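You operate a simulated robot arm through the tools that you are given. There is no shell and no other tool.

The job below is to be done with a simulated robot arm. You get a single attempt, and the scene is never put back.

## Task
Stack the boxes Day 5, Day 7, Day 6 from the bottom up, then roll the blue dolly home.
Fine: the three brown boxes on that dolly; home is its floor mark; the pile stands on the dolly; tow bar up before rolling; brake on at the end.

Only the result counts: the job must be done as asked and must still hold three seconds after the hand-in. Knocking over, shifting, dropping, spilling or breaking anything else fails it.

## Robot
A 7-joint arm with a three-finger gripper, fixed in place. Base frame: the origin is on the floor under the middle of its stand, x ahead of it, y to its left, z up. Readings come in mm, rad, newtons and seconds.
It reaches about 1342 mm from its shoulder. Its first joint turns from -2.897 to 2.897 rad. Payload 2.69 kg.
Tool frame: the origin (TCP) lies between the finger pads and is the grasp point; the fingertips stand 30 mm ahead of it; z points along the fingers, y is the line along which they close. The gripper opens to 128 mm; its body begins 117 mm behind the TCP.
Orientation is that of the tool frame in the base frame, as a unit quaternion [x, y, z, w]. With the fingers straight down and closing along the base's y, the tool's x points along the base's -x, its y along +y and its z along -z.

## Interface
- The arm moves only by the tool arm_command. Its arguments are lists of equal length, an entry for each row: "hand": the finger opening in mm, from 0 to 128; "xyz": the shift along the tool's x, y, z in mm, a list of three; "dr": the turn, a rotation vector about the tool's x, y, z in rad, a list of three. In form: {"hand": [hand, ...], "xyz": [[x, y, z], ...], "dr": [[wx, wy, wz], ...]}. A call has 1 to 20 rows; each row shifts and turns the commanded pose from where the row before left it, along the tool's axes as they then stand. Rows are played at 5 a second. More than 50 mm and 0.15 rad between two rows, or a gripper value outside its range, and nothing of the call is played. Where a pose cannot be reached the arm comes as near as it can. A force on the tool above 80 N (or 10 N above the force at the start of the call, whichever is more), or a blocked arm, ends the call early, and 0.2 s more pass. Each finger travels about 127 mm/s and halts on what it meets, pressing with about 42 N; the grip force reading is that of the motor and also rises with nothing between the fingers. The clock runs only during rows and for 0.2 s after the last one: add rows that do not move to give the fingers time. The reply holds the time, the measured pose of the TCP, the force on the tool along the base axes, the opening and the grip force, in the units named above and with some noise, with the torque about the TCP (base axes, N m) and any sound that the robot's microphone picked up.
- Cameras (640 x 400 px; columns grow to the right, rows downward): "scene" is fixed at [400.3, -497.1, 1392.8]; the picture's right is [0.58, -0.81, 0.00], its down [-0.55, -0.40, -0.73] and it looks along [0.59, 0.43, -0.68] (base axes); focal length 265 px, centre (320, 200). "wrist" rides on the gripper at [58, 54, -131] in the tool frame; the picture's right is [-0.68, 0.74, 0.00], its down [-0.62, -0.57, -0.55] and it looks along [-0.40, -0.37, 0.84] (tool axes); focal length 234 px, centre (320, 200).
- capture(camera): a new picture of that camera. No time passes.
- lift_body(by): moves the trunk up (or, below 0, down) by that many mm; the arm rides with it, the base frame stays. It gives what a move gives, with no picture.
- probe_pixels(camera, pixels): for up to 12 pixels [column, row] of the newest picture of that camera ("zoom" is the newest enlarged one), the place [x, y, z] in the base frame of the surface seen there, good to about 2 mm. No time passes.
- close_up(camera, box): a new picture of the part [left, top, right, bottom] of that camera's present view, enlarged. No time passes.
- hand_in(): hands the job in; it is judged then, once.

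Leave the gripper open and the arm clear of the work at the hand-in unless told otherwise.

The tools are called after "Emit:" as name(argument=value, ...) on one line, values as JSON. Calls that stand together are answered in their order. arm_command: Moves the arm, as the interface text tells. Its arguments: {"type":"object","properties":{"hand":{"type":"array","items":{"type":"number"}},"xyz":{"type":"array","items":{"type":"array","items":{"type":"number"}}},"dr":{"type":"array","items":{"type":"array","items":{"type":"number"}}}},"required":["hand","xyz","dr"]} The other tools are called the same way: lift_body (by) moves the trunk up or down; capture (camera) takes a picture; probe_pixels (camera, pixels) gives the place of the surface under pixels of a picture; close_up (camera, box) takes an enlarged picture of a part of a camera's view; hand_in () hands the job in.

At the start:

```text
time_s: 0.0
position: [597.9, 94.0, 1165.6]
ee_rot: [0.0, 1.0, 0.0, 0.0]
wrist_force: [0.5, -0.2, -0.2]
moment: [0.01, 0.0, 0.0]
opening: 128.3
grasp_force: 0.1
trunk travel left (down, up): [-150.0, 200.0]
```

scene: 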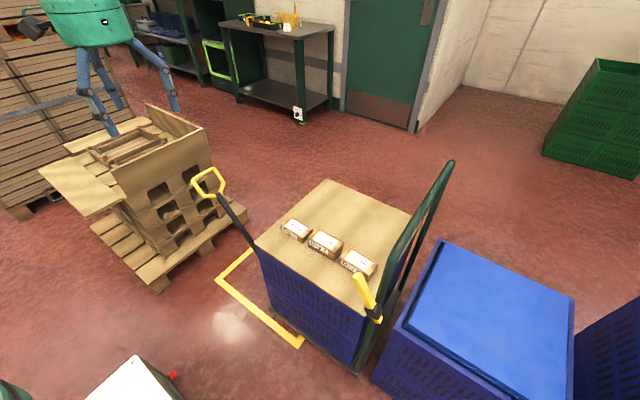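
wrist: 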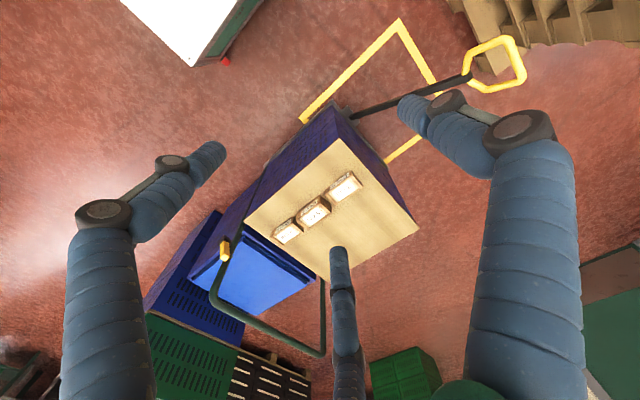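

I see a blue dolly with three brown boxes on top, a tow bar with a yellow handle, and a yellow lever (likely the brake) at the push-handle side. First I'll take close-ups of the scene.

Emit:
close_up(camera="scene", box=[180, 150, 480, 380])

Emit:
close_up(camera="wrist", box=[190, 20, 540, 370])

Emit:
capture(camera="scene")

Emit:
capture(camera="wrist")

```text
1.74 times, centred on (330, 265) of scene
```

zoom: 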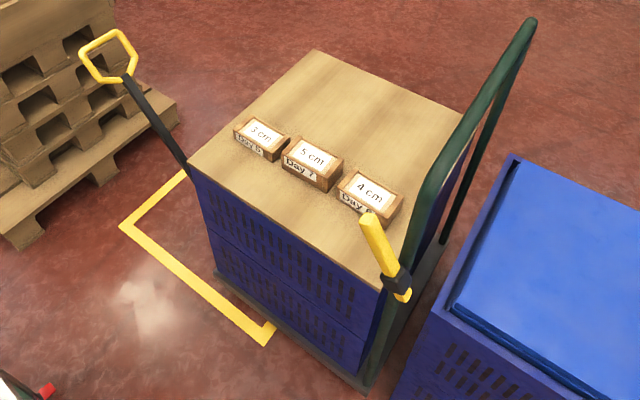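

```text
1.14 times, centred on (365, 195) of wrist
```

zoom: 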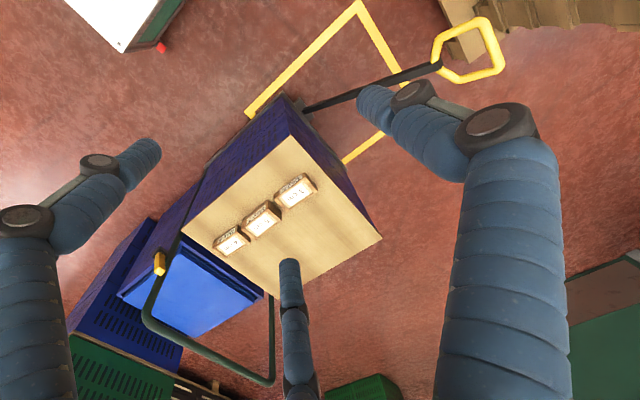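

```text
taken
```

scene: 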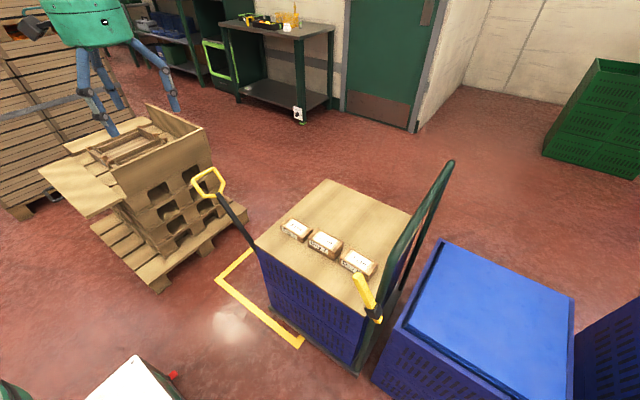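

```text
taken
```

wrist: 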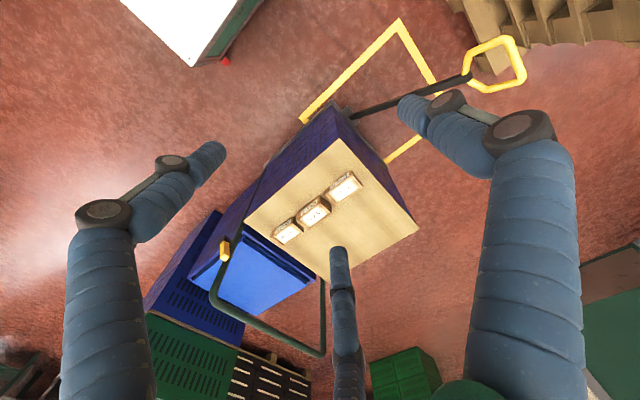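

The labels need reading. I zoom in on the boxes (around (330,245)), then on the brake lever (365,295) and the tow bar (210,185), and probe them.

Emit:
close_up(camera="scene", box=[275, 210, 385, 280])

Emit:
probe_pixels(camera="zoom", pixels=[[320, 200], [100, 100], [500, 300]])

Emit:
close_up(camera="scene", box=[330, 260, 410, 380])

Emit:
close_up(camera="scene", box=[180, 155, 280, 260])

Emit:
probe_pixels(camera="scene", pixels=[[328, 181], [411, 215], [364, 315], [256, 242], [216, 281], [249, 250], [298, 347], [302, 341], [270, 306], [356, 372], [246, 264], [283, 324]])

Emit:
probe_pixels(camera="scene", pixels=[[198, 178], [208, 169], [223, 183], [218, 194], [196, 190], [235, 220], [250, 241], [450, 163], [358, 276], [367, 293], [375, 318], [440, 200]])

```text
5.71 times, centred on (330, 245) of scene
```

zoom: 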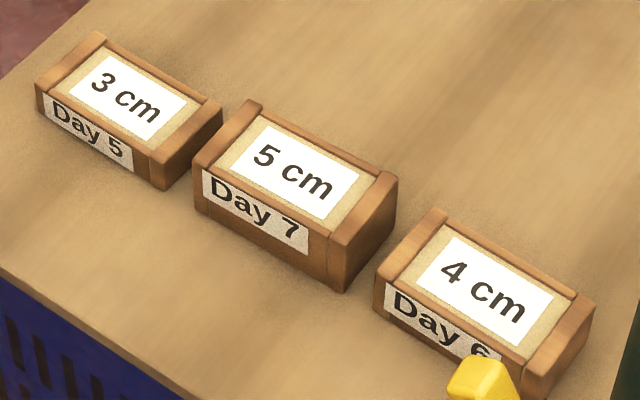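

```text
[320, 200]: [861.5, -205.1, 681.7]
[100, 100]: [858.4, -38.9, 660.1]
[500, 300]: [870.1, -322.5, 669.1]
```

```text
3.33 times, centred on (370, 320) of scene
```

zoom: 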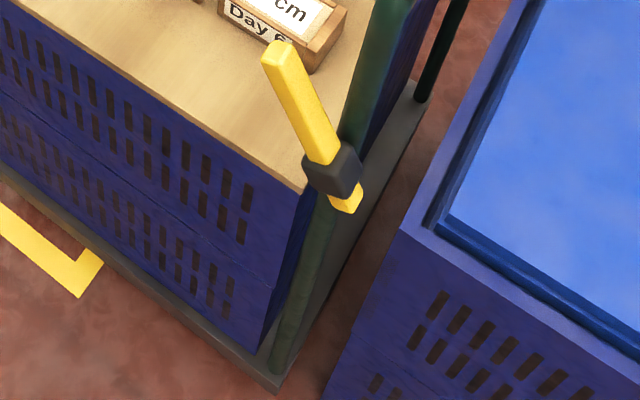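

```text
3.81 times, centred on (230, 208) of scene
```

zoom: 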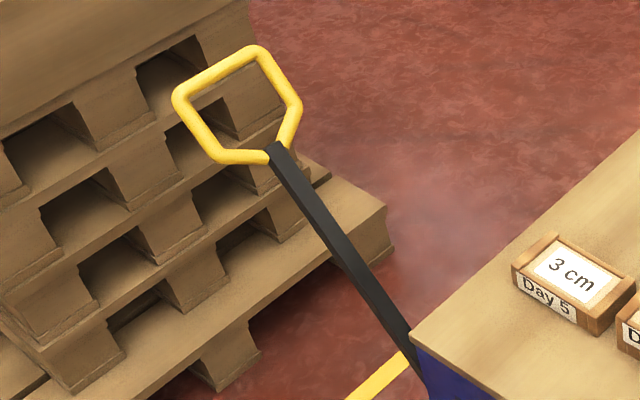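

```text
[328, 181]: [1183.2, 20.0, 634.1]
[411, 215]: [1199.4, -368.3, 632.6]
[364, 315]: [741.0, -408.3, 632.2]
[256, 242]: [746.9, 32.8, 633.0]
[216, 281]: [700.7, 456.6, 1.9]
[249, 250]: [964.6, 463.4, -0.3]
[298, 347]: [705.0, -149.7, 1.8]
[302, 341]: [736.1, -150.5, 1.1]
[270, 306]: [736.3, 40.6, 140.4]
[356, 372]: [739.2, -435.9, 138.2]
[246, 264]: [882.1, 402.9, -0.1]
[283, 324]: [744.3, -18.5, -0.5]
```

```text
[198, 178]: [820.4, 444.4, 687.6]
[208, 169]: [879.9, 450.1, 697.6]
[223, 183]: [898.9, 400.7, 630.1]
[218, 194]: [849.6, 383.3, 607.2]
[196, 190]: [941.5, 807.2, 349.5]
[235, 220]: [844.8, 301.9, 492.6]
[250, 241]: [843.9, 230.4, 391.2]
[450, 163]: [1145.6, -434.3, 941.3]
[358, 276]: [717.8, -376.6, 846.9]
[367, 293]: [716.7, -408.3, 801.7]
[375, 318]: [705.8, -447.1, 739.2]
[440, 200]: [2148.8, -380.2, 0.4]
```

The boxes are labelled, left to right in the scene: Day 5 (3 cm), Day 7 (5 cm), Day 6 (4 cm). The deck top is at z≈633. Next I probe box corners in an enlarged view, and the floor mark and handle in the wrist view.

Emit:
close_up(camera="scene", box=[275, 210, 385, 280])

Emit:
probe_pixels(camera="zoom", pixels=[[98, 36], [216, 104], [155, 158], [38, 85], [258, 104], [392, 180], [335, 238], [198, 160], [436, 213], [590, 303], [530, 364], [380, 274]])

Emit:
probe_pixels(camera="wrist", pixels=[[302, 120], [400, 22], [437, 92], [420, 138], [388, 160], [470, 78], [493, 42], [520, 75], [495, 85], [380, 110], [224, 250], [355, 115]])

Emit:
close_up(camera="wrist", box=[280, 0, 560, 180])

```text
5.71 times, centred on (330, 245) of scene
```

zoom: 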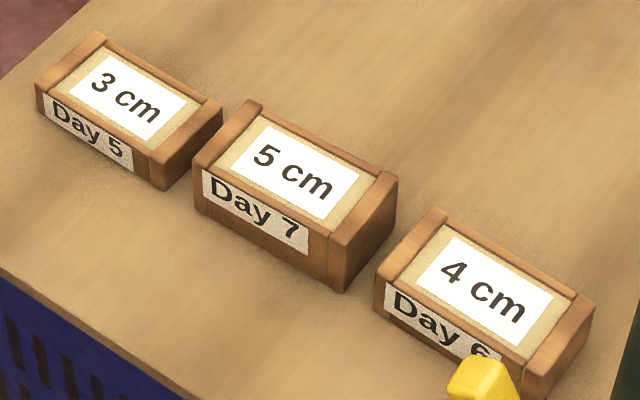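

```text
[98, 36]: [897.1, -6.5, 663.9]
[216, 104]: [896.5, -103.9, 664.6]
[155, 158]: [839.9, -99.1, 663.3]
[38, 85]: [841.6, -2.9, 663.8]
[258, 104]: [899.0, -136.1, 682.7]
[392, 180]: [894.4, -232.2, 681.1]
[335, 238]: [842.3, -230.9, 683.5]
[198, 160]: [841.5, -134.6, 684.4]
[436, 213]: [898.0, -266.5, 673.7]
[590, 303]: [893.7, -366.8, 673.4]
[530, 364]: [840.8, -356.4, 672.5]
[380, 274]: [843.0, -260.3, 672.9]
```

```text
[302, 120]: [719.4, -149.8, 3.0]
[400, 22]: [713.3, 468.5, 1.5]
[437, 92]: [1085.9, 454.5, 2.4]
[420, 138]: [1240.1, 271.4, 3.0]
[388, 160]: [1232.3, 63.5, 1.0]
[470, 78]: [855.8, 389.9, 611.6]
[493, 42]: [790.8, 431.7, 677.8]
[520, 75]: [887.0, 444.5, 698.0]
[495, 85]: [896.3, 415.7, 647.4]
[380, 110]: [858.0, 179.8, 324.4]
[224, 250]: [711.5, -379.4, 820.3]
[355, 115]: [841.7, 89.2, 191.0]
```

```text
2.22 times, centred on (420, 90) of wrist
```

zoom: 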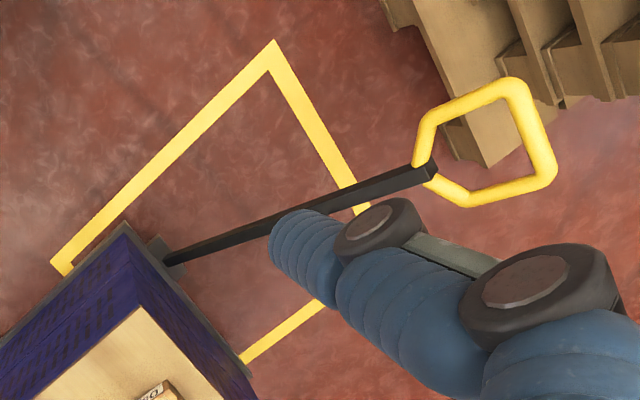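

The floor mark appears to be a rectangle about x 700–1240, y −150–465; the dolly currently stands partly out of it toward −y. I probe the push handle, platform edge, neighbouring crate and mark end more closely.

Emit:
close_up(camera="scene", box=[330, 150, 490, 380])

Emit:
probe_pixels(camera="scene", pixels=[[442, 242], [573, 298], [384, 358], [400, 330], [452, 162], [446, 168], [400, 250], [385, 300], [412, 280], [362, 368], [480, 310], [430, 400]])

Emit:
probe_pixels(camera="scene", pixels=[[430, 190], [415, 215], [405, 235], [395, 258], [385, 280], [440, 182], [425, 230], [407, 270], [402, 290], [370, 340], [455, 162], [448, 178]])

Emit:
close_up(camera="scene", box=[250, 280, 400, 380])

Emit:
close_up(camera="wrist", box=[180, 180, 360, 380])

```text
1.74 times, centred on (410, 265) of scene
```

zoom: 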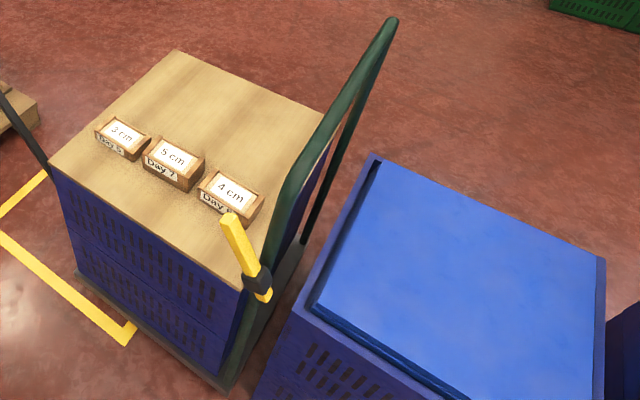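

```text
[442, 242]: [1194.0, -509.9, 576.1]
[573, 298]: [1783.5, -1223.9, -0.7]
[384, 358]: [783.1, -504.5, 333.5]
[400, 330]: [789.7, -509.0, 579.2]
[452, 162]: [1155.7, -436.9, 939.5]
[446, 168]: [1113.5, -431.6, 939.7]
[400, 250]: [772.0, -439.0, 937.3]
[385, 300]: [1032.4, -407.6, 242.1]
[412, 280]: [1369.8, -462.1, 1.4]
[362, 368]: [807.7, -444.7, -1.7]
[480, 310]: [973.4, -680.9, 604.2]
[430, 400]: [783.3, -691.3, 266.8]
```

```text
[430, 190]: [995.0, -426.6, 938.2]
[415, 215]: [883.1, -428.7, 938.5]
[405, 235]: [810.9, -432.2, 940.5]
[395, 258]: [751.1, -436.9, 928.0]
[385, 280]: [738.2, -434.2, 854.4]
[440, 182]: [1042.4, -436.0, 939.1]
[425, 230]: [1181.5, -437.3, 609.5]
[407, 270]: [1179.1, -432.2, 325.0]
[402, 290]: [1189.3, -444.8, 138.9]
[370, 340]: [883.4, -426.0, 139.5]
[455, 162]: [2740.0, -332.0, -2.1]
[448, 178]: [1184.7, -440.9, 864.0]
```

```text
4.00 times, centred on (325, 330) of scene
```

zoom: 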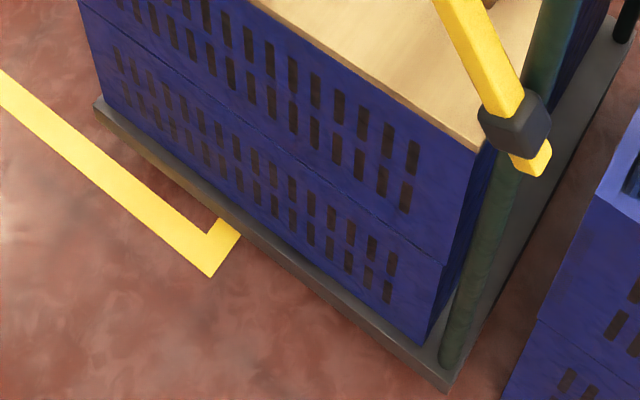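

```text
2.00 times, centred on (270, 280) of wrist
```

zoom: 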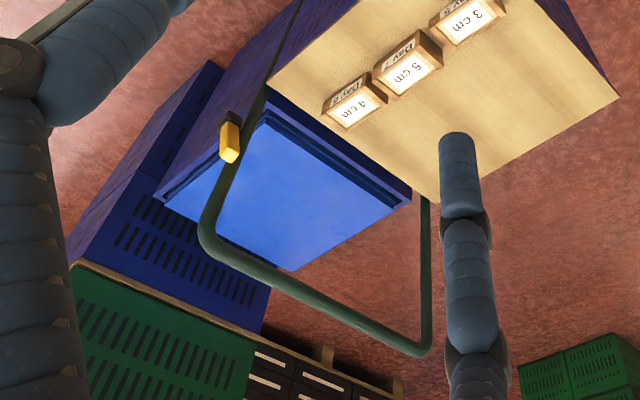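

The mark is a full rectangle. Before touching anything I want to know how the three fingers move, so I close them in the air to 56 mm (box width) and look.

Emit:
arm_command(hand=[56, 56, 56, 56], xyz=[[0, 0, 0], [0, 0, 0], [0, 0, 0], [0, 0, 0]], dr=[[0, 0, 0], [0, 0, 0], [0, 0, 0], [0, 0, 0]])

Emit:
capture(camera="wrist")

Emit:
arm_command(hand=[10, 10, 10, 10], xyz=[[0, 0, 0], [0, 0, 0], [0, 0, 0], [0, 0, 0]], dr=[[0, 0, 0], [0, 0, 0], [0, 0, 0], [0, 0, 0]])

Emit:
capture(camera="wrist")

```text
time_s: 1.0
position: [597.0, 93.2, 1164.6]
ee_rot: [0.0, 1.0, 0.0, -0.001]
wrist_force: [0.3, -0.3, -0.2]
moment: [-0.01, -0.01, -0.01]
opening: 56.0
grasp_force: 0.2
trunk travel left (down, up): [-150.0, 200.0]
```

```text
taken
```

wrist: 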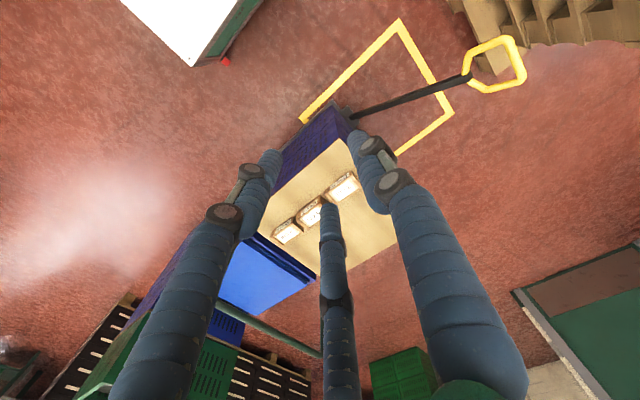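

```text
time_s: 2.0
position: [596.8, 93.6, 1165.4]
ee_rot: [0.0, 1.0, 0.0, -0.001]
wrist_force: [0.1, 0.9, 0.6]
moment: [-0.01, -0.01, 0.02]
opening: 10.1
grasp_force: 0.0
trunk travel left (down, up): [-150.0, 200.0]
```

```text
taken
```

wrist: 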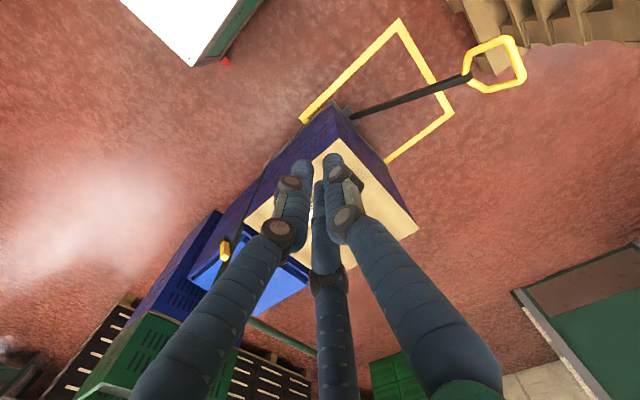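

The fingers close centrically (thumb on tool +y, two fingers on −y at ±120°). I will grip boxes across their 56 mm width, so I turn the tool +90° about its z (tool y → base +x) and open the hand.

Emit:
arm_command(hand=[128, 128, 128, 128, 128, 128, 128, 128, 128, 128, 128], xyz=[[0, 0, 0], [0, 0, 0], [0, 0, 0], [0, 0, 0], [0, 0, 0], [0, 0, 0], [0, 0, 0], [0, 0, 0], [0, 0, 0], [0, 0, 0], [0, 0, 0]], dr=[[0, 0, 0.15], [0, 0, 0.15], [0, 0, 0.15], [0, 0, 0.15], [0, 0, 0.15], [0, 0, 0.15], [0, 0, 0.15], [0, 0, 0.15], [0, 0, 0.15], [0, 0, 0.15], [0, 0, 0.0708]])

Emit:
capture(camera="scene")

Emit:
capture(camera="wrist")

```text
time_s: 4.4
position: [597.4, 93.4, 1164.6]
ee_rot: [0.708, 0.706, -0.001, 0.001]
wrist_force: [-0.7, 0.2, 0.6]
moment: [-0.02, 0.04, 0.02]
opening: 128.2
grasp_force: 0.0
trunk travel left (down, up): [-150.0, 200.0]
```

```text
taken
```

scene: 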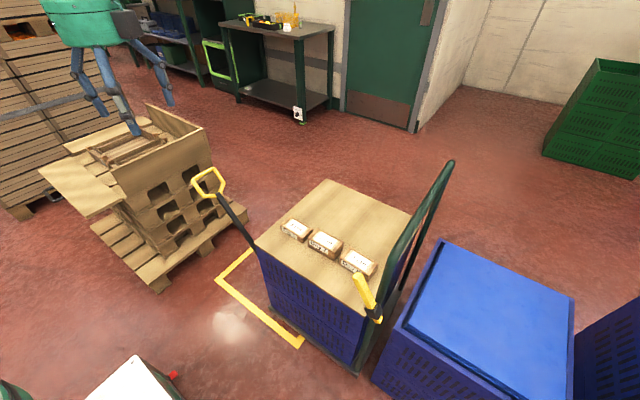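

```text
taken
```

wrist: 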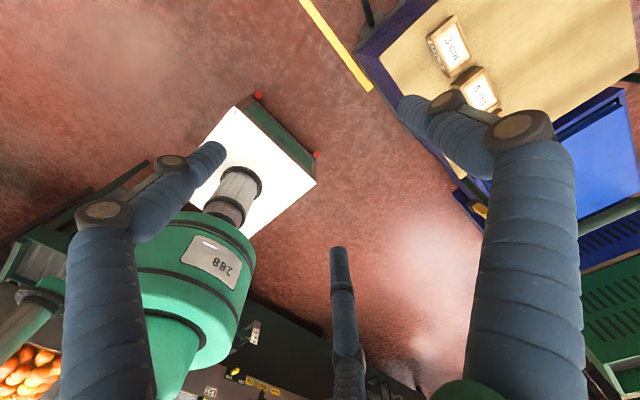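

The turn worked. I probe the fingertips in the scene picture (about (170,103), (103,120), (136,131)) to learn their true geometry.

Emit:
probe_pixels(camera="scene", pixels=[[169, 103], [170, 100], [103, 120], [102, 117], [136, 131], [135, 128]])

Emit:
close_up(camera="scene", box=[40, 0, 200, 140])

```text
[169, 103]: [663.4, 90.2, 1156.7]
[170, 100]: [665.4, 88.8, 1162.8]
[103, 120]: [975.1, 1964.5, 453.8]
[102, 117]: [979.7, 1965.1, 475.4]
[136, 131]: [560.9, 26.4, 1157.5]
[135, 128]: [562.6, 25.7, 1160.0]
```

```text
2.86 times, centred on (120, 70) of scene
```

zoom: 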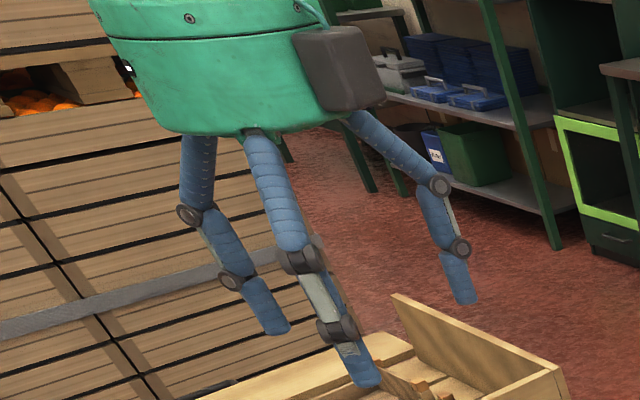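

The open fingertips are only about 10 mm ahead of the TCP, so they drop as they close. I measure this at openings 80 and 100 mm in the air.

Emit:
arm_command(hand=[80, 80, 80], xyz=[[0, 0, 0], [0, 0, 0], [0, 0, 0]], dr=[[0, 0, 0], [0, 0, 0], [0, 0, 0]])

Emit:
close_up(camera="scene", box=[90, 50, 190, 140])

```text
time_s: 5.2
position: [596.1, 94.8, 1165.0]
ee_rot: [0.706, 0.708, 0.0, 0.0]
wrist_force: [0.7, -0.5, 0.2]
moment: [0.02, -0.01, -0.01]
opening: 79.9
grasp_force: 0.1
trunk travel left (down, up): [-150.0, 200.0]
```

```text
4.44 times, centred on (140, 95) of scene
```

zoom: 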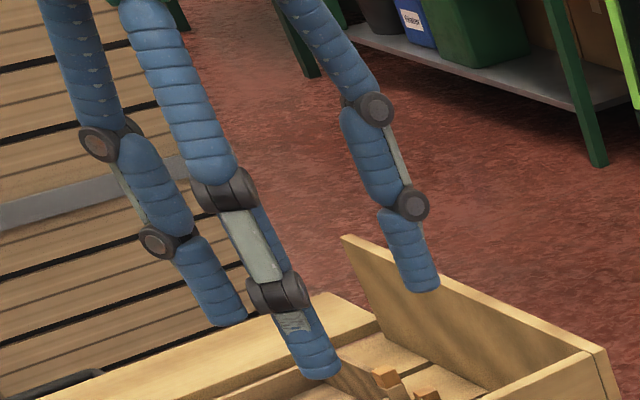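

Emit:
probe_pixels(camera="zoom", pixels=[[424, 288], [424, 275], [414, 230], [320, 374], [315, 360], [232, 320], [222, 305], [380, 165], [200, 270]])

```text
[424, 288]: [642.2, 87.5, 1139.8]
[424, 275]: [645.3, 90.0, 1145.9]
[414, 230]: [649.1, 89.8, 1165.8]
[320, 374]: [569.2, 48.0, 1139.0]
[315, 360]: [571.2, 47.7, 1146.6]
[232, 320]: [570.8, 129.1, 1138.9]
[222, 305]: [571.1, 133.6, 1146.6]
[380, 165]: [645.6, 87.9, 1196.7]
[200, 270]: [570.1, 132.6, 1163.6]
```

At opening 80 the tips are 27 mm ahead of the TCP, with the pads where I expect them for a 56 mm box (box centre 12 mm toward the thumb). Now I move above Day 5 (centre ≈ (869, −53), top z 664): TCP target (857, −53, 760), hand open.

Emit:
arm_command(hand=[128, 128, 128, 128, 128, 128, 128, 128, 128, 128, 128], xyz=[[-13.4, 23.6, 36.8], [-13.4, 23.6, 36.8], [-13.4, 23.6, 36.8], [-13.4, 23.6, 36.8], [-13.4, 23.6, 36.8], [-13.4, 23.6, 36.8], [-13.4, 23.6, 36.8], [-13.4, 23.6, 36.8], [-13.4, 23.6, 36.8], [-13.4, 23.6, 36.8], [-13.4, 23.6, 36.8]], dr=[[0, 0, 0], [0, 0, 0], [0, 0, 0], [0, 0, 0], [0, 0, 0], [0, 0, 0], [0, 0, 0], [0, 0, 0], [0, 0, 0], [0, 0, 0], [0, 0, 0]])

Emit:
close_up(camera="scene", box=[220, 120, 400, 280])

Emit:
capture(camera="wrist")

```text
time_s: 7.6
position: [858.2, -55.2, 757.1]
ee_rot: [0.707, 0.707, 0.0, 0.0]
wrist_force: [0.4, 1.2, -0.1]
moment: [-0.03, -0.02, 0.0]
opening: 127.8
grasp_force: 0.0
trunk travel left (down, up): [-150.0, 200.0]
```

```text
2.50 times, centred on (310, 200) of scene
```

zoom: 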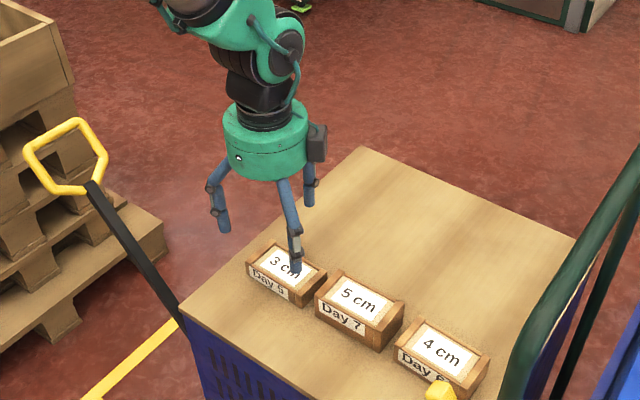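

```text
taken
```

wrist: 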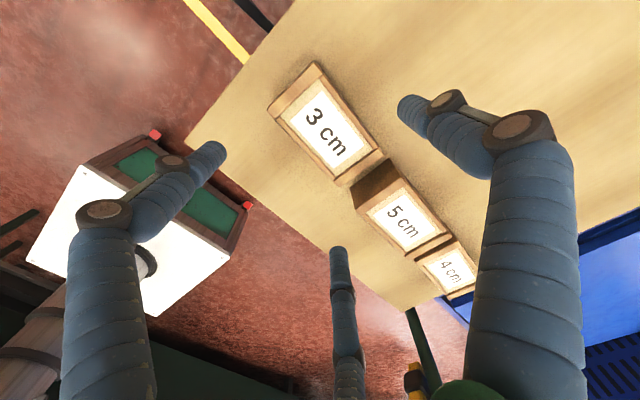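

I'm above Day 5. I refine its position by probing its top corners in the wrist view (≈(315,66), (271,105), (341,183), (381,153)).

Emit:
probe_pixels(camera="wrist", pixels=[[315, 68], [275, 105], [341, 182], [378, 154], [325, 125], [400, 170], [358, 208], [412, 253], [448, 232], [415, 260], [475, 285], [410, 212]])

```text
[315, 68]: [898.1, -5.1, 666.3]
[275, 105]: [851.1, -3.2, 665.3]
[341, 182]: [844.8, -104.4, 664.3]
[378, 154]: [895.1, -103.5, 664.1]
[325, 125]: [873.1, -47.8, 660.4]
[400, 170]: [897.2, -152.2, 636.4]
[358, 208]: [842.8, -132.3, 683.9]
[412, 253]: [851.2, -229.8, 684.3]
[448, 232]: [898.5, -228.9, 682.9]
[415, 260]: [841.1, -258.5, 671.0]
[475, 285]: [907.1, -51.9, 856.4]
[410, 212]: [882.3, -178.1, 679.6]
```

Day 5's centre is at (869.5, −54). I descend about 92 mm to TCP z≈667 with the hand open.

Emit:
arm_command(hand=[128, 128, 128, 128, 128, 128, 128], xyz=[[0, 0, 25], [0, 0, 25], [0, 0, 20], [0, 0, 12], [0, 0, 8], [0, 0, 0], [0, 0, 0]], dr=[[0, 0, 0], [0, 0, 0], [0, 0, 0], [0, 0, 0], [0, 0, 0], [0, 0, 0], [0, 0, 0]])

Emit:
close_up(camera="scene", box=[260, 190, 360, 270])

Emit:
capture(camera="wrist")

```text
time_s: 9.2
position: [855.5, -54.9, 669.4]
ee_rot: [0.707, 0.707, 0.0, 0.0]
wrist_force: [-0.1, -0.1, -0.3]
moment: [-0.02, 0.01, 0.03]
opening: 128.2
grasp_force: 0.1
trunk travel left (down, up): [-150.0, 200.0]
```

```text
5.00 times, centred on (310, 230) of scene
```

zoom: 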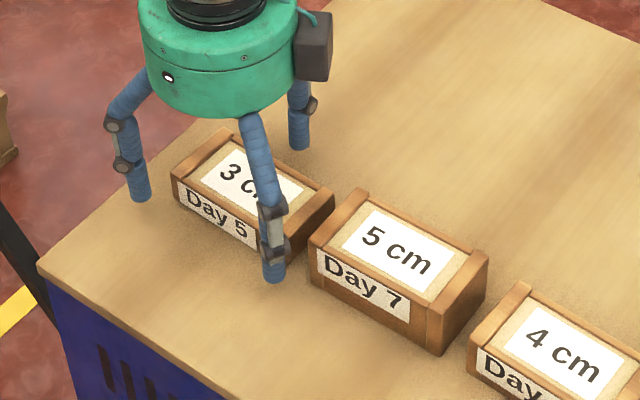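

```text
taken
```

wrist: 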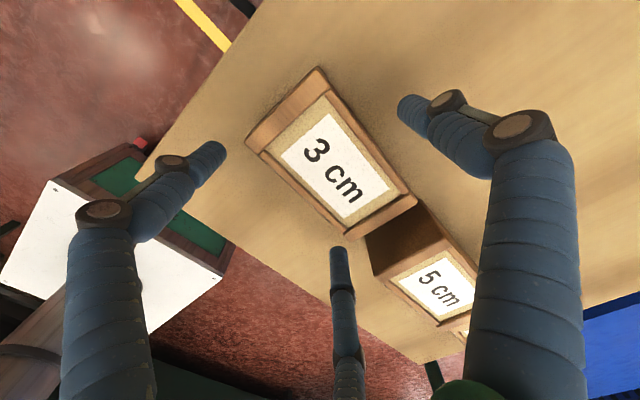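

Fingers straddle Day 5 with clearance. I close gently in steps.

Emit:
arm_command(hand=[115, 105, 95, 88, 82, 76, 70, 65, 65, 65], xyz=[[0, 0, 0], [0, 0, 0], [0, 0, 0], [0, 0, 0], [0, 0, 0], [0, 0, 0], [0, 0, 0], [0, 0, 0], [0, 0, 0], [0, 0, 0]], dr=[[0, 0, 0], [0, 0, 0], [0, 0, 0], [0, 0, 0], [0, 0, 0], [0, 0, 0], [0, 0, 0], [0, 0, 0], [0, 0, 0], [0, 0, 0]])

Emit:
close_up(camera="scene", box=[260, 190, 360, 270])

Emit:
capture(camera="wrist")

```text
time_s: 11.4
position: [855.4, -53.5, 668.9]
ee_rot: [0.708, 0.707, 0.0, 0.0]
wrist_force: [0.8, 0.0, 5.3]
moment: [0.0, -0.17, -0.01]
opening: 83.4
grasp_force: 41.8
trunk travel left (down, up): [-150.0, 200.0]
```

```text
5.00 times, centred on (310, 230) of scene
```

zoom: 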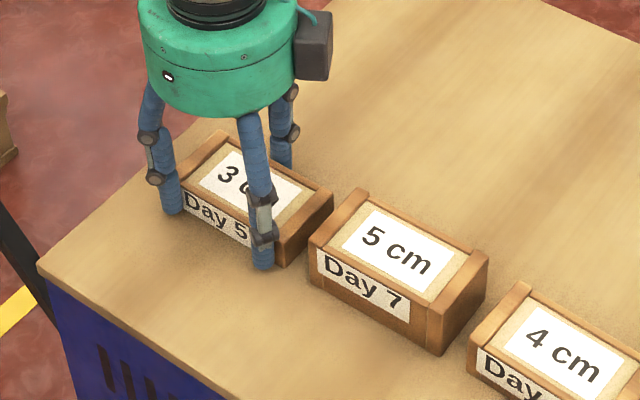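

```text
taken
```

wrist: 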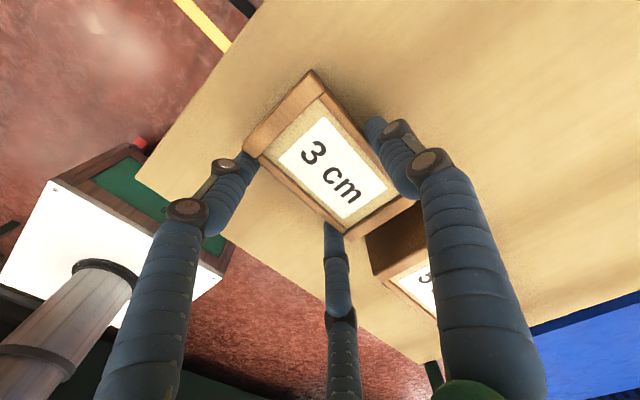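

Grip made (opening 83.4, 42 N). I lift slowly 60 mm keeping the close command.

Emit:
arm_command(hand=[62, 62, 62, 62, 62, 62, 62, 62], xyz=[[0, 0, 0], [0, 0, -5], [0, 0, -10], [0, 0, -15], [0, 0, -15], [0, 0, -15], [0, 0, 0], [0, 0, 0]], dr=[[0, 0, 0], [0, 0, 0], [0, 0, 0], [0, 0, 0], [0, 0, 0], [0, 0, 0], [0, 0, 0], [0, 0, 0]])

Emit:
close_up(camera="scene", box=[260, 170, 360, 260])

Emit:
capture(camera="wrist")

```text
time_s: 13.2
position: [856.8, -53.3, 730.3]
ee_rot: [0.707, 0.707, 0.0, 0.001]
wrist_force: [-1.0, 0.5, -0.1]
moment: [0.01, 0.02, -0.02]
opening: 62.2
grasp_force: 0.1
trunk travel left (down, up): [-150.0, 200.0]
```

```text
4.44 times, centred on (310, 215) of scene
```

zoom: 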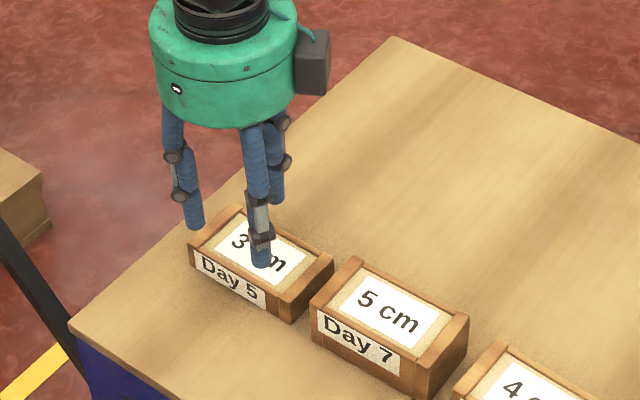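

```text
taken
```

wrist: 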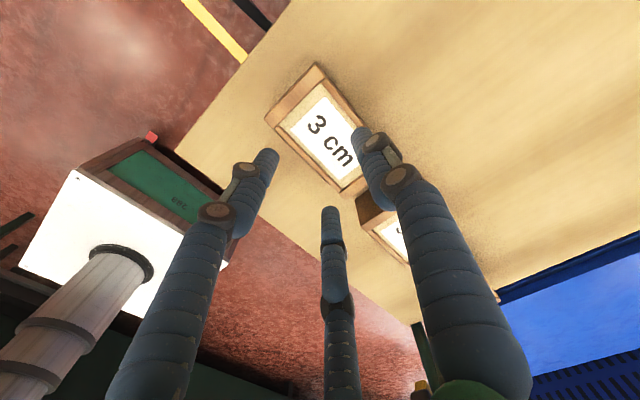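

The fingers slid off Day 5; the box stayed on the deck. I check whether it shifted by probing its top corners again.

Emit:
probe_pixels(camera="zoom", pixels=[[236, 208], [330, 260], [285, 302], [190, 244], [360, 260], [466, 318], [415, 365], [313, 302], [195, 228], [262, 264]])

Emit:
close_up(camera="wrist", box=[220, 40, 440, 240])

```text
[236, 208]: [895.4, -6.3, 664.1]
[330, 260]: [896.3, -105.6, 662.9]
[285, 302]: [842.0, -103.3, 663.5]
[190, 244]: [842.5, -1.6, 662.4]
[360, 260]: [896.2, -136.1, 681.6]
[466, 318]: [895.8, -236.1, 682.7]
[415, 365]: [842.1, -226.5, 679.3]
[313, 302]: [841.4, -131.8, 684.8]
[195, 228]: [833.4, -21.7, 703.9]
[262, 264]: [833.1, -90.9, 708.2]
```

```text
2.00 times, centred on (330, 140) of wrist
```

zoom: 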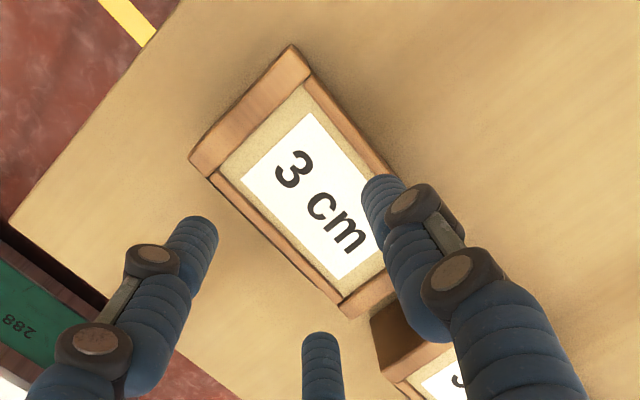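

Day 5 has not moved (x 842–897, y −4…−104). Gripped across the width, two fingers met the face obliquely and slid. I'll turn back so the two fingers pinch both long sides near the box's middle and the thumb rests on the +y end face: raise a little, turn −90°, then place the TCP at (869, −38).

Emit:
arm_command(hand=[100, 100, 100, 100, 100, 100, 100, 100, 100, 100, 100, 100, 100], xyz=[[0, 0, -25], [0, 0, 0], [0, 0, 0], [0, 0, 0], [0, 0, 0], [0, 0, 0], [0, 0, 0], [0, 0, 0], [0, 0, 0], [0, 0, 0], [0, 0, 0], [0, 0, 0], [-12.3, 15.4, 0]], dr=[[0, 0, 0], [0, 0, -0.15], [0, 0, -0.15], [0, 0, -0.15], [0, 0, -0.15], [0, 0, -0.15], [0, 0, -0.15], [0, 0, -0.15], [0, 0, -0.15], [0, 0, -0.15], [0, 0, -0.15], [0, 0, -0.0708], [0, 0, 0]])

Emit:
close_up(camera="scene", box=[250, 160, 360, 260])

Emit:
capture(camera="wrist")

```text
time_s: 16.0
position: [869.8, -36.9, 754.9]
ee_rot: [0.0, 1.0, -0.001, 0.0]
wrist_force: [0.1, 0.4, 0.5]
moment: [0.07, -0.05, 0.0]
opening: 100.1
grasp_force: 0.1
trunk travel left (down, up): [-150.0, 200.0]
```

```text
4.00 times, centred on (305, 210) of scene
```

zoom: 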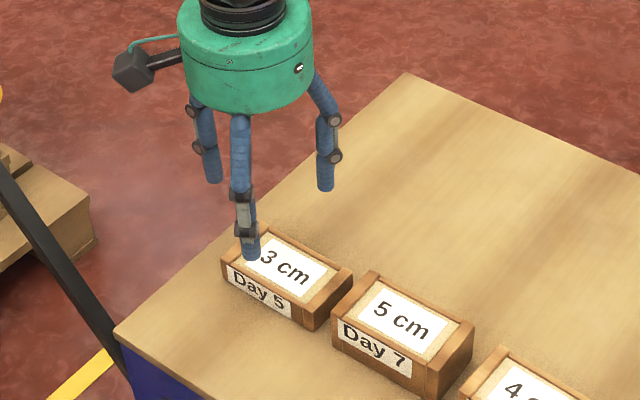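

```text
taken
```

wrist: 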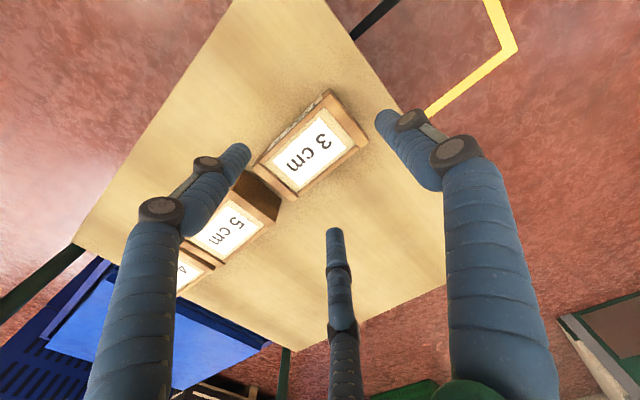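

Position is good. I descend to z≈665 (tips end ≈ 637 once closed).

Emit:
arm_command(hand=[100, 100, 100, 100, 100, 100, 100], xyz=[[0, 0, 25], [0, 0, 25], [0, 0, 20], [0, 0, 12], [0, 0, 7], [0, 0, 0], [0, 0, 0]], dr=[[0, 0, 0], [0, 0, 0], [0, 0, 0], [0, 0, 0], [0, 0, 0], [0, 0, 0], [0, 0, 0]])

Emit:
arm_command(hand=[92, 86, 80, 76, 72, 68, 64, 60, 50, 40, 40], xyz=[[0, 0, 0], [0, 0, 0], [0, 0, 0], [0, 0, 0], [0, 0, 0], [0, 0, 0], [0, 0, 0], [0, 0, 0], [0, 0, 0], [0, 0, 0], [0, 0, 0]], dr=[[0, 0, 0], [0, 0, 0], [0, 0, 0], [0, 0, 0], [0, 0, 0], [0, 0, 0], [0, 0, 0], [0, 0, 0], [0, 0, 0], [0, 0, 0], [0, 0, 0]])

Emit:
close_up(camera="scene", box=[260, 180, 360, 260])

Emit:
capture(camera="wrist")

```text
time_s: 17.6
position: [868.5, -37.7, 666.3]
ee_rot: [0.0, 1.0, 0.0, 0.0]
wrist_force: [-0.4, 0.3, 0.0]
moment: [-0.02, 0.0, 0.02]
opening: 99.8
grasp_force: 0.0
trunk travel left (down, up): [-150.0, 200.0]
```

```text
time_s: 20.0
position: [867.8, -38.5, 666.2]
ee_rot: [0.0, 1.0, -0.001, 0.0]
wrist_force: [0.4, 1.8, 2.7]
moment: [0.09, 0.01, -0.01]
opening: 70.0
grasp_force: 42.1
trunk travel left (down, up): [-150.0, 200.0]
```

```text
5.00 times, centred on (310, 220) of scene
```

zoom: 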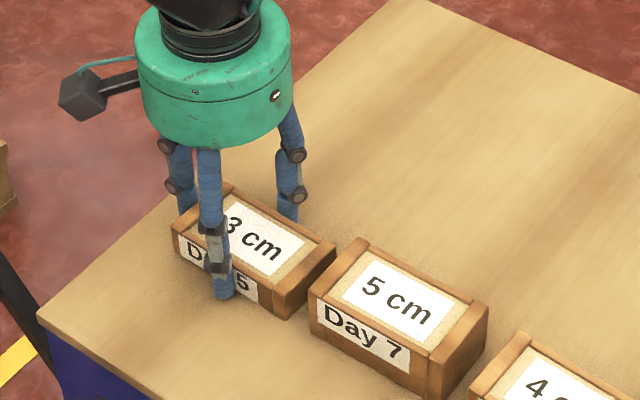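

```text
taken
```

wrist: 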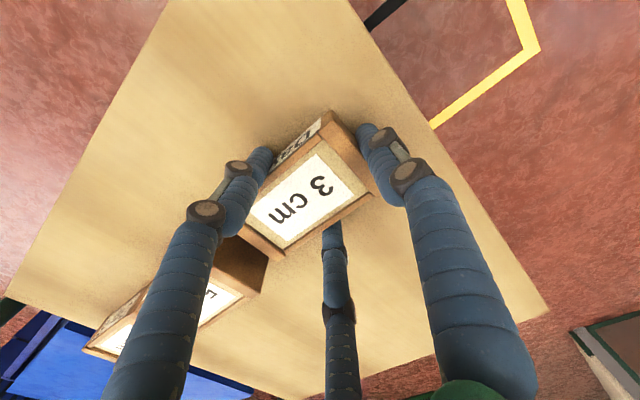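

Gripped at opening 70. I lift slowly by 40 mm.

Emit:
arm_command(hand=[30, 30, 30, 30, 30, 30, 30, 30], xyz=[[0, 0, 0], [0, 0, -4], [0, 0, -6], [0, 0, -8], [0, 0, -10], [0, 0, -12], [0, 0, 0], [0, 0, 0]], dr=[[0, 0, 0], [0, 0, 0], [0, 0, 0], [0, 0, 0], [0, 0, 0], [0, 0, 0], [0, 0, 0], [0, 0, 0]])

Emit:
close_up(camera="scene", box=[260, 180, 360, 260])

Emit:
capture(camera="wrist")

```text
time_s: 21.8
position: [868.6, -37.8, 706.1]
ee_rot: [-0.001, 1.0, 0.0, 0.001]
wrist_force: [-0.5, 0.1, -0.8]
moment: [0.05, 0.01, -0.01]
opening: 69.9
grasp_force: 41.7
trunk travel left (down, up): [-150.0, 200.0]
```

```text
5.00 times, centred on (310, 220) of scene
```

zoom: 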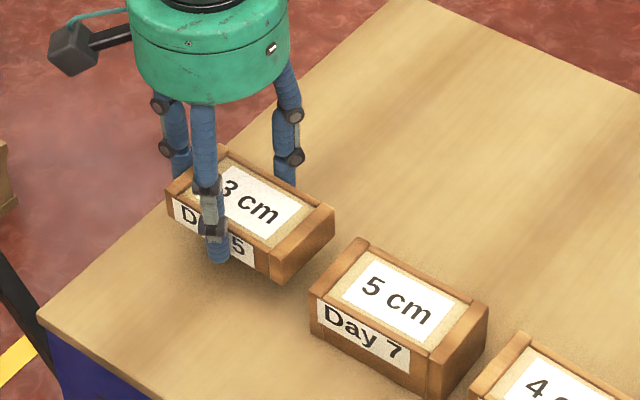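

```text
taken
```

wrist: 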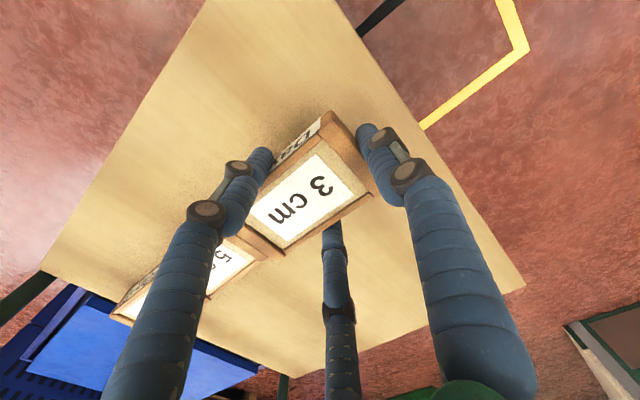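

Day 5 is lifted and the grip holds. I probe its corners to check for tilt and its offset from the TCP.

Emit:
probe_pixels(camera="zoom", pixels=[[226, 150], [330, 208], [275, 253], [170, 188], [250, 200], [300, 225], [274, 278], [260, 235]])

```text
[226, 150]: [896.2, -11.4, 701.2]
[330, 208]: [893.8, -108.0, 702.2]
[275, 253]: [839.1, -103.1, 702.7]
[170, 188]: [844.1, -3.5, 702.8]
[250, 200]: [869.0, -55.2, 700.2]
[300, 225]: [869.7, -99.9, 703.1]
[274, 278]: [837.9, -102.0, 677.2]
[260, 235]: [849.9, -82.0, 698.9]
```

The box is level, centre 17 mm behind the TCP in y. I carry it over to box centre (985, −190), i.e. TCP (985, −173), staying above Day 7, then lower it to about 1 mm above the deck.

Emit:
arm_command(hand=[30, 30, 30, 30, 30, 30, 30, 30, 30, 30, 30], xyz=[[0, 0, -20], [0, 0, -20], [0, 0, -10], [-16.5, -19.5, 0], [-20, -23, 0], [-22, -25.5, 0], [-22, -25.5, 0], [-20, -23, 0], [-16, -18.5, 0], [0, 0, 0], [0, 0, 0]], dr=[[0, 0, 0], [0, 0, 0], [0, 0, 0], [0, 0, 0], [0, 0, 0], [0, 0, 0], [0, 0, 0], [0, 0, 0], [0, 0, 0], [0, 0, 0], [0, 0, 0]])

Emit:
arm_command(hand=[30, 30, 30, 30, 30, 30, 30, 30], xyz=[[0, 0, 20], [0, 0, 25], [0, 0, 20], [0, 0, 12], [0, 0, 8], [0, 0, 2], [0, 0, 1], [0, 0, 0]], dr=[[0, 0, 0], [0, 0, 0], [0, 0, 0], [0, 0, 0], [0, 0, 0], [0, 0, 0], [0, 0, 0], [0, 0, 0]])

Emit:
close_up(camera="scene", box=[280, 160, 400, 280])

```text
time_s: 24.2
position: [985.5, -170.7, 755.8]
ee_rot: [0.0, 1.0, 0.0, 0.0]
wrist_force: [0.4, 0.1, -1.3]
moment: [0.07, 0.0, 0.01]
opening: 69.9
grasp_force: 42.2
trunk travel left (down, up): [-150.0, 200.0]
```

```text
time_s: 26.0
position: [985.4, -173.7, 668.2]
ee_rot: [0.001, 1.0, 0.0, 0.0]
wrist_force: [0.1, -0.1, -0.4]
moment: [0.03, -0.07, -0.02]
opening: 69.8
grasp_force: 42.0
trunk travel left (down, up): [-150.0, 200.0]
```

```text
3.33 times, centred on (340, 220) of scene
```

zoom: 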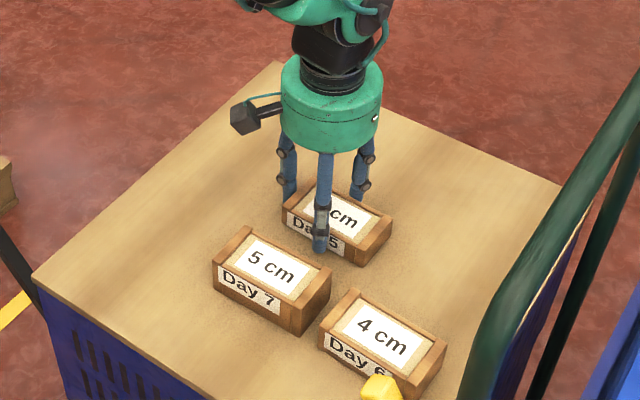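

About 1–2 mm above the deck. I lower 1.5 mm more and open slowly to 100, then rise.

Emit:
arm_command(hand=[30, 30, 72, 76, 82, 90, 100, 100], xyz=[[0, 0, 1.5], [0, 0, 0], [0, 0, 0], [0, 0, 0], [0, 0, 0], [0, 0, 0], [0, 0, 0], [0, 0, 0]], dr=[[0, 0, 0], [0, 0, 0], [0, 0, 0], [0, 0, 0], [0, 0, 0], [0, 0, 0], [0, 0, 0], [0, 0, 0]])

Emit:
arm_command(hand=[100, 100, 100, 100], xyz=[[0, 0, -20], [0, 0, -35], [0, 0, -45], [0, 0, -30]], dr=[[0, 0, 0], [0, 0, 0], [0, 0, 0], [0, 0, 0]])

Emit:
close_up(camera="scene", box=[290, 190, 390, 290])

Emit:
capture(camera="wrist")

```text
time_s: 27.8
position: [984.2, -172.2, 665.1]
ee_rot: [0.0, 1.0, 0.0, 0.0]
wrist_force: [-0.7, -0.3, 0.0]
moment: [0.0, -0.03, 0.0]
opening: 100.2
grasp_force: 0.0
trunk travel left (down, up): [-150.0, 200.0]
```

```text
time_s: 28.8
position: [986.8, -173.0, 796.9]
ee_rot: [-0.001, 1.0, 0.0, 0.0]
wrist_force: [-1.0, -0.3, 0.2]
moment: [-0.04, -0.02, -0.02]
opening: 100.0
grasp_force: 0.1
trunk travel left (down, up): [-150.0, 200.0]
```

```text
4.00 times, centred on (340, 240) of scene
```

zoom: 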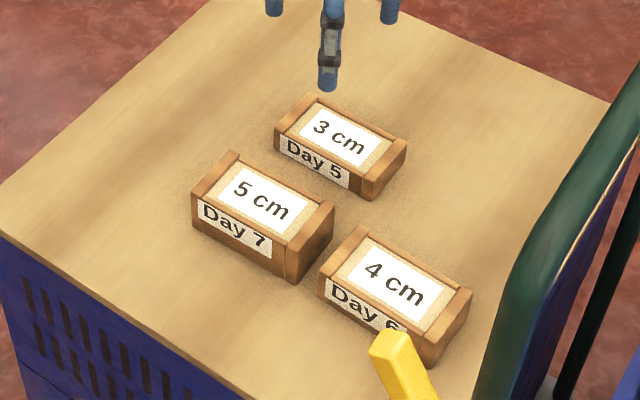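

```text
taken
```

wrist: 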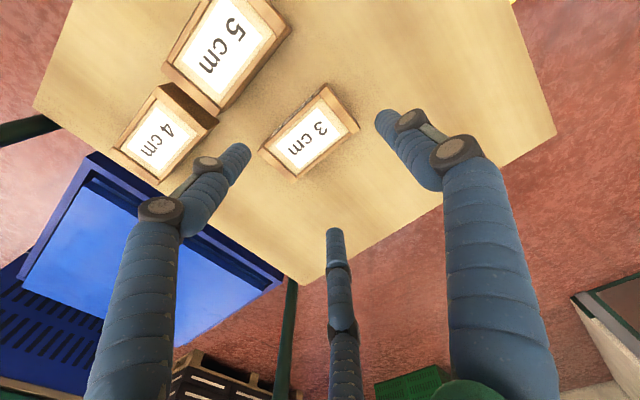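

Day 5 stands upright in its new place. I probe its corners and Day 7's precisely.

Emit:
probe_pixels(camera="zoom", pixels=[[315, 98], [404, 143], [364, 184], [277, 132], [340, 140], [233, 155], [332, 206], [287, 250], [195, 198], [363, 230], [470, 291], [428, 340]])

Emit:
probe_pixels(camera="wrist", pixels=[[326, 88], [356, 128], [298, 174], [262, 150], [310, 133]])

```text
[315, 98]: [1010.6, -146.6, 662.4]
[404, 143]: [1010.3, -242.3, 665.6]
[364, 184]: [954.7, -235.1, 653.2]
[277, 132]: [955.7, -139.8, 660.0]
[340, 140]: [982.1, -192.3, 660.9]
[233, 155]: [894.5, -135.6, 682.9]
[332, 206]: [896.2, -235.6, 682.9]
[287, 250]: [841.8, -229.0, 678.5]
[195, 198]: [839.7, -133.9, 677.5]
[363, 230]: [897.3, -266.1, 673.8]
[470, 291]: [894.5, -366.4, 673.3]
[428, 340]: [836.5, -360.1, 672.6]
```

```text
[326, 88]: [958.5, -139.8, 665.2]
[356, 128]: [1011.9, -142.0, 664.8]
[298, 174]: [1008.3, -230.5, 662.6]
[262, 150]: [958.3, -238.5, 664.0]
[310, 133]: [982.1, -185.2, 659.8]
```

Day 5 now sits at centre (984, −190). Next Day 7: centre (869, −183.5), top 683. I move the TCP to (869, −167, 740) then descend to z≈677.

Emit:
arm_command(hand=[100, 100, 100, 100, 100, 100], xyz=[[30, 1.5, 0], [40, 2, 0], [30, 1.5, 20], [16.3, 0.8, 25], [0, 0, 12], [0, 0, 0]], dr=[[0, 0, 0], [0, 0, 0], [0, 0, 0], [0, 0, 0], [0, 0, 0], [0, 0, 0]])

Emit:
capture(camera="wrist")

Emit:
close_up(camera="scene", box=[280, 170, 390, 280])

```text
time_s: 30.2
position: [869.0, -167.0, 739.2]
ee_rot: [-0.001, 1.0, 0.0, 0.0]
wrist_force: [-0.1, -0.5, 0.3]
moment: [-0.01, 0.05, 0.02]
opening: 100.0
grasp_force: 0.0
trunk travel left (down, up): [-150.0, 200.0]
```

```text
taken
```

wrist: 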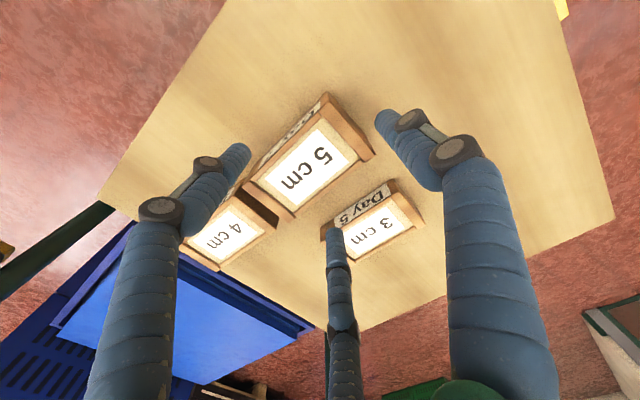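

```text
3.64 times, centred on (335, 225) of scene
```

zoom: 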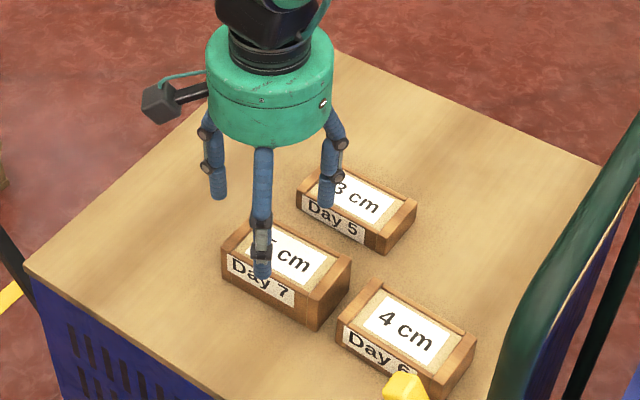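

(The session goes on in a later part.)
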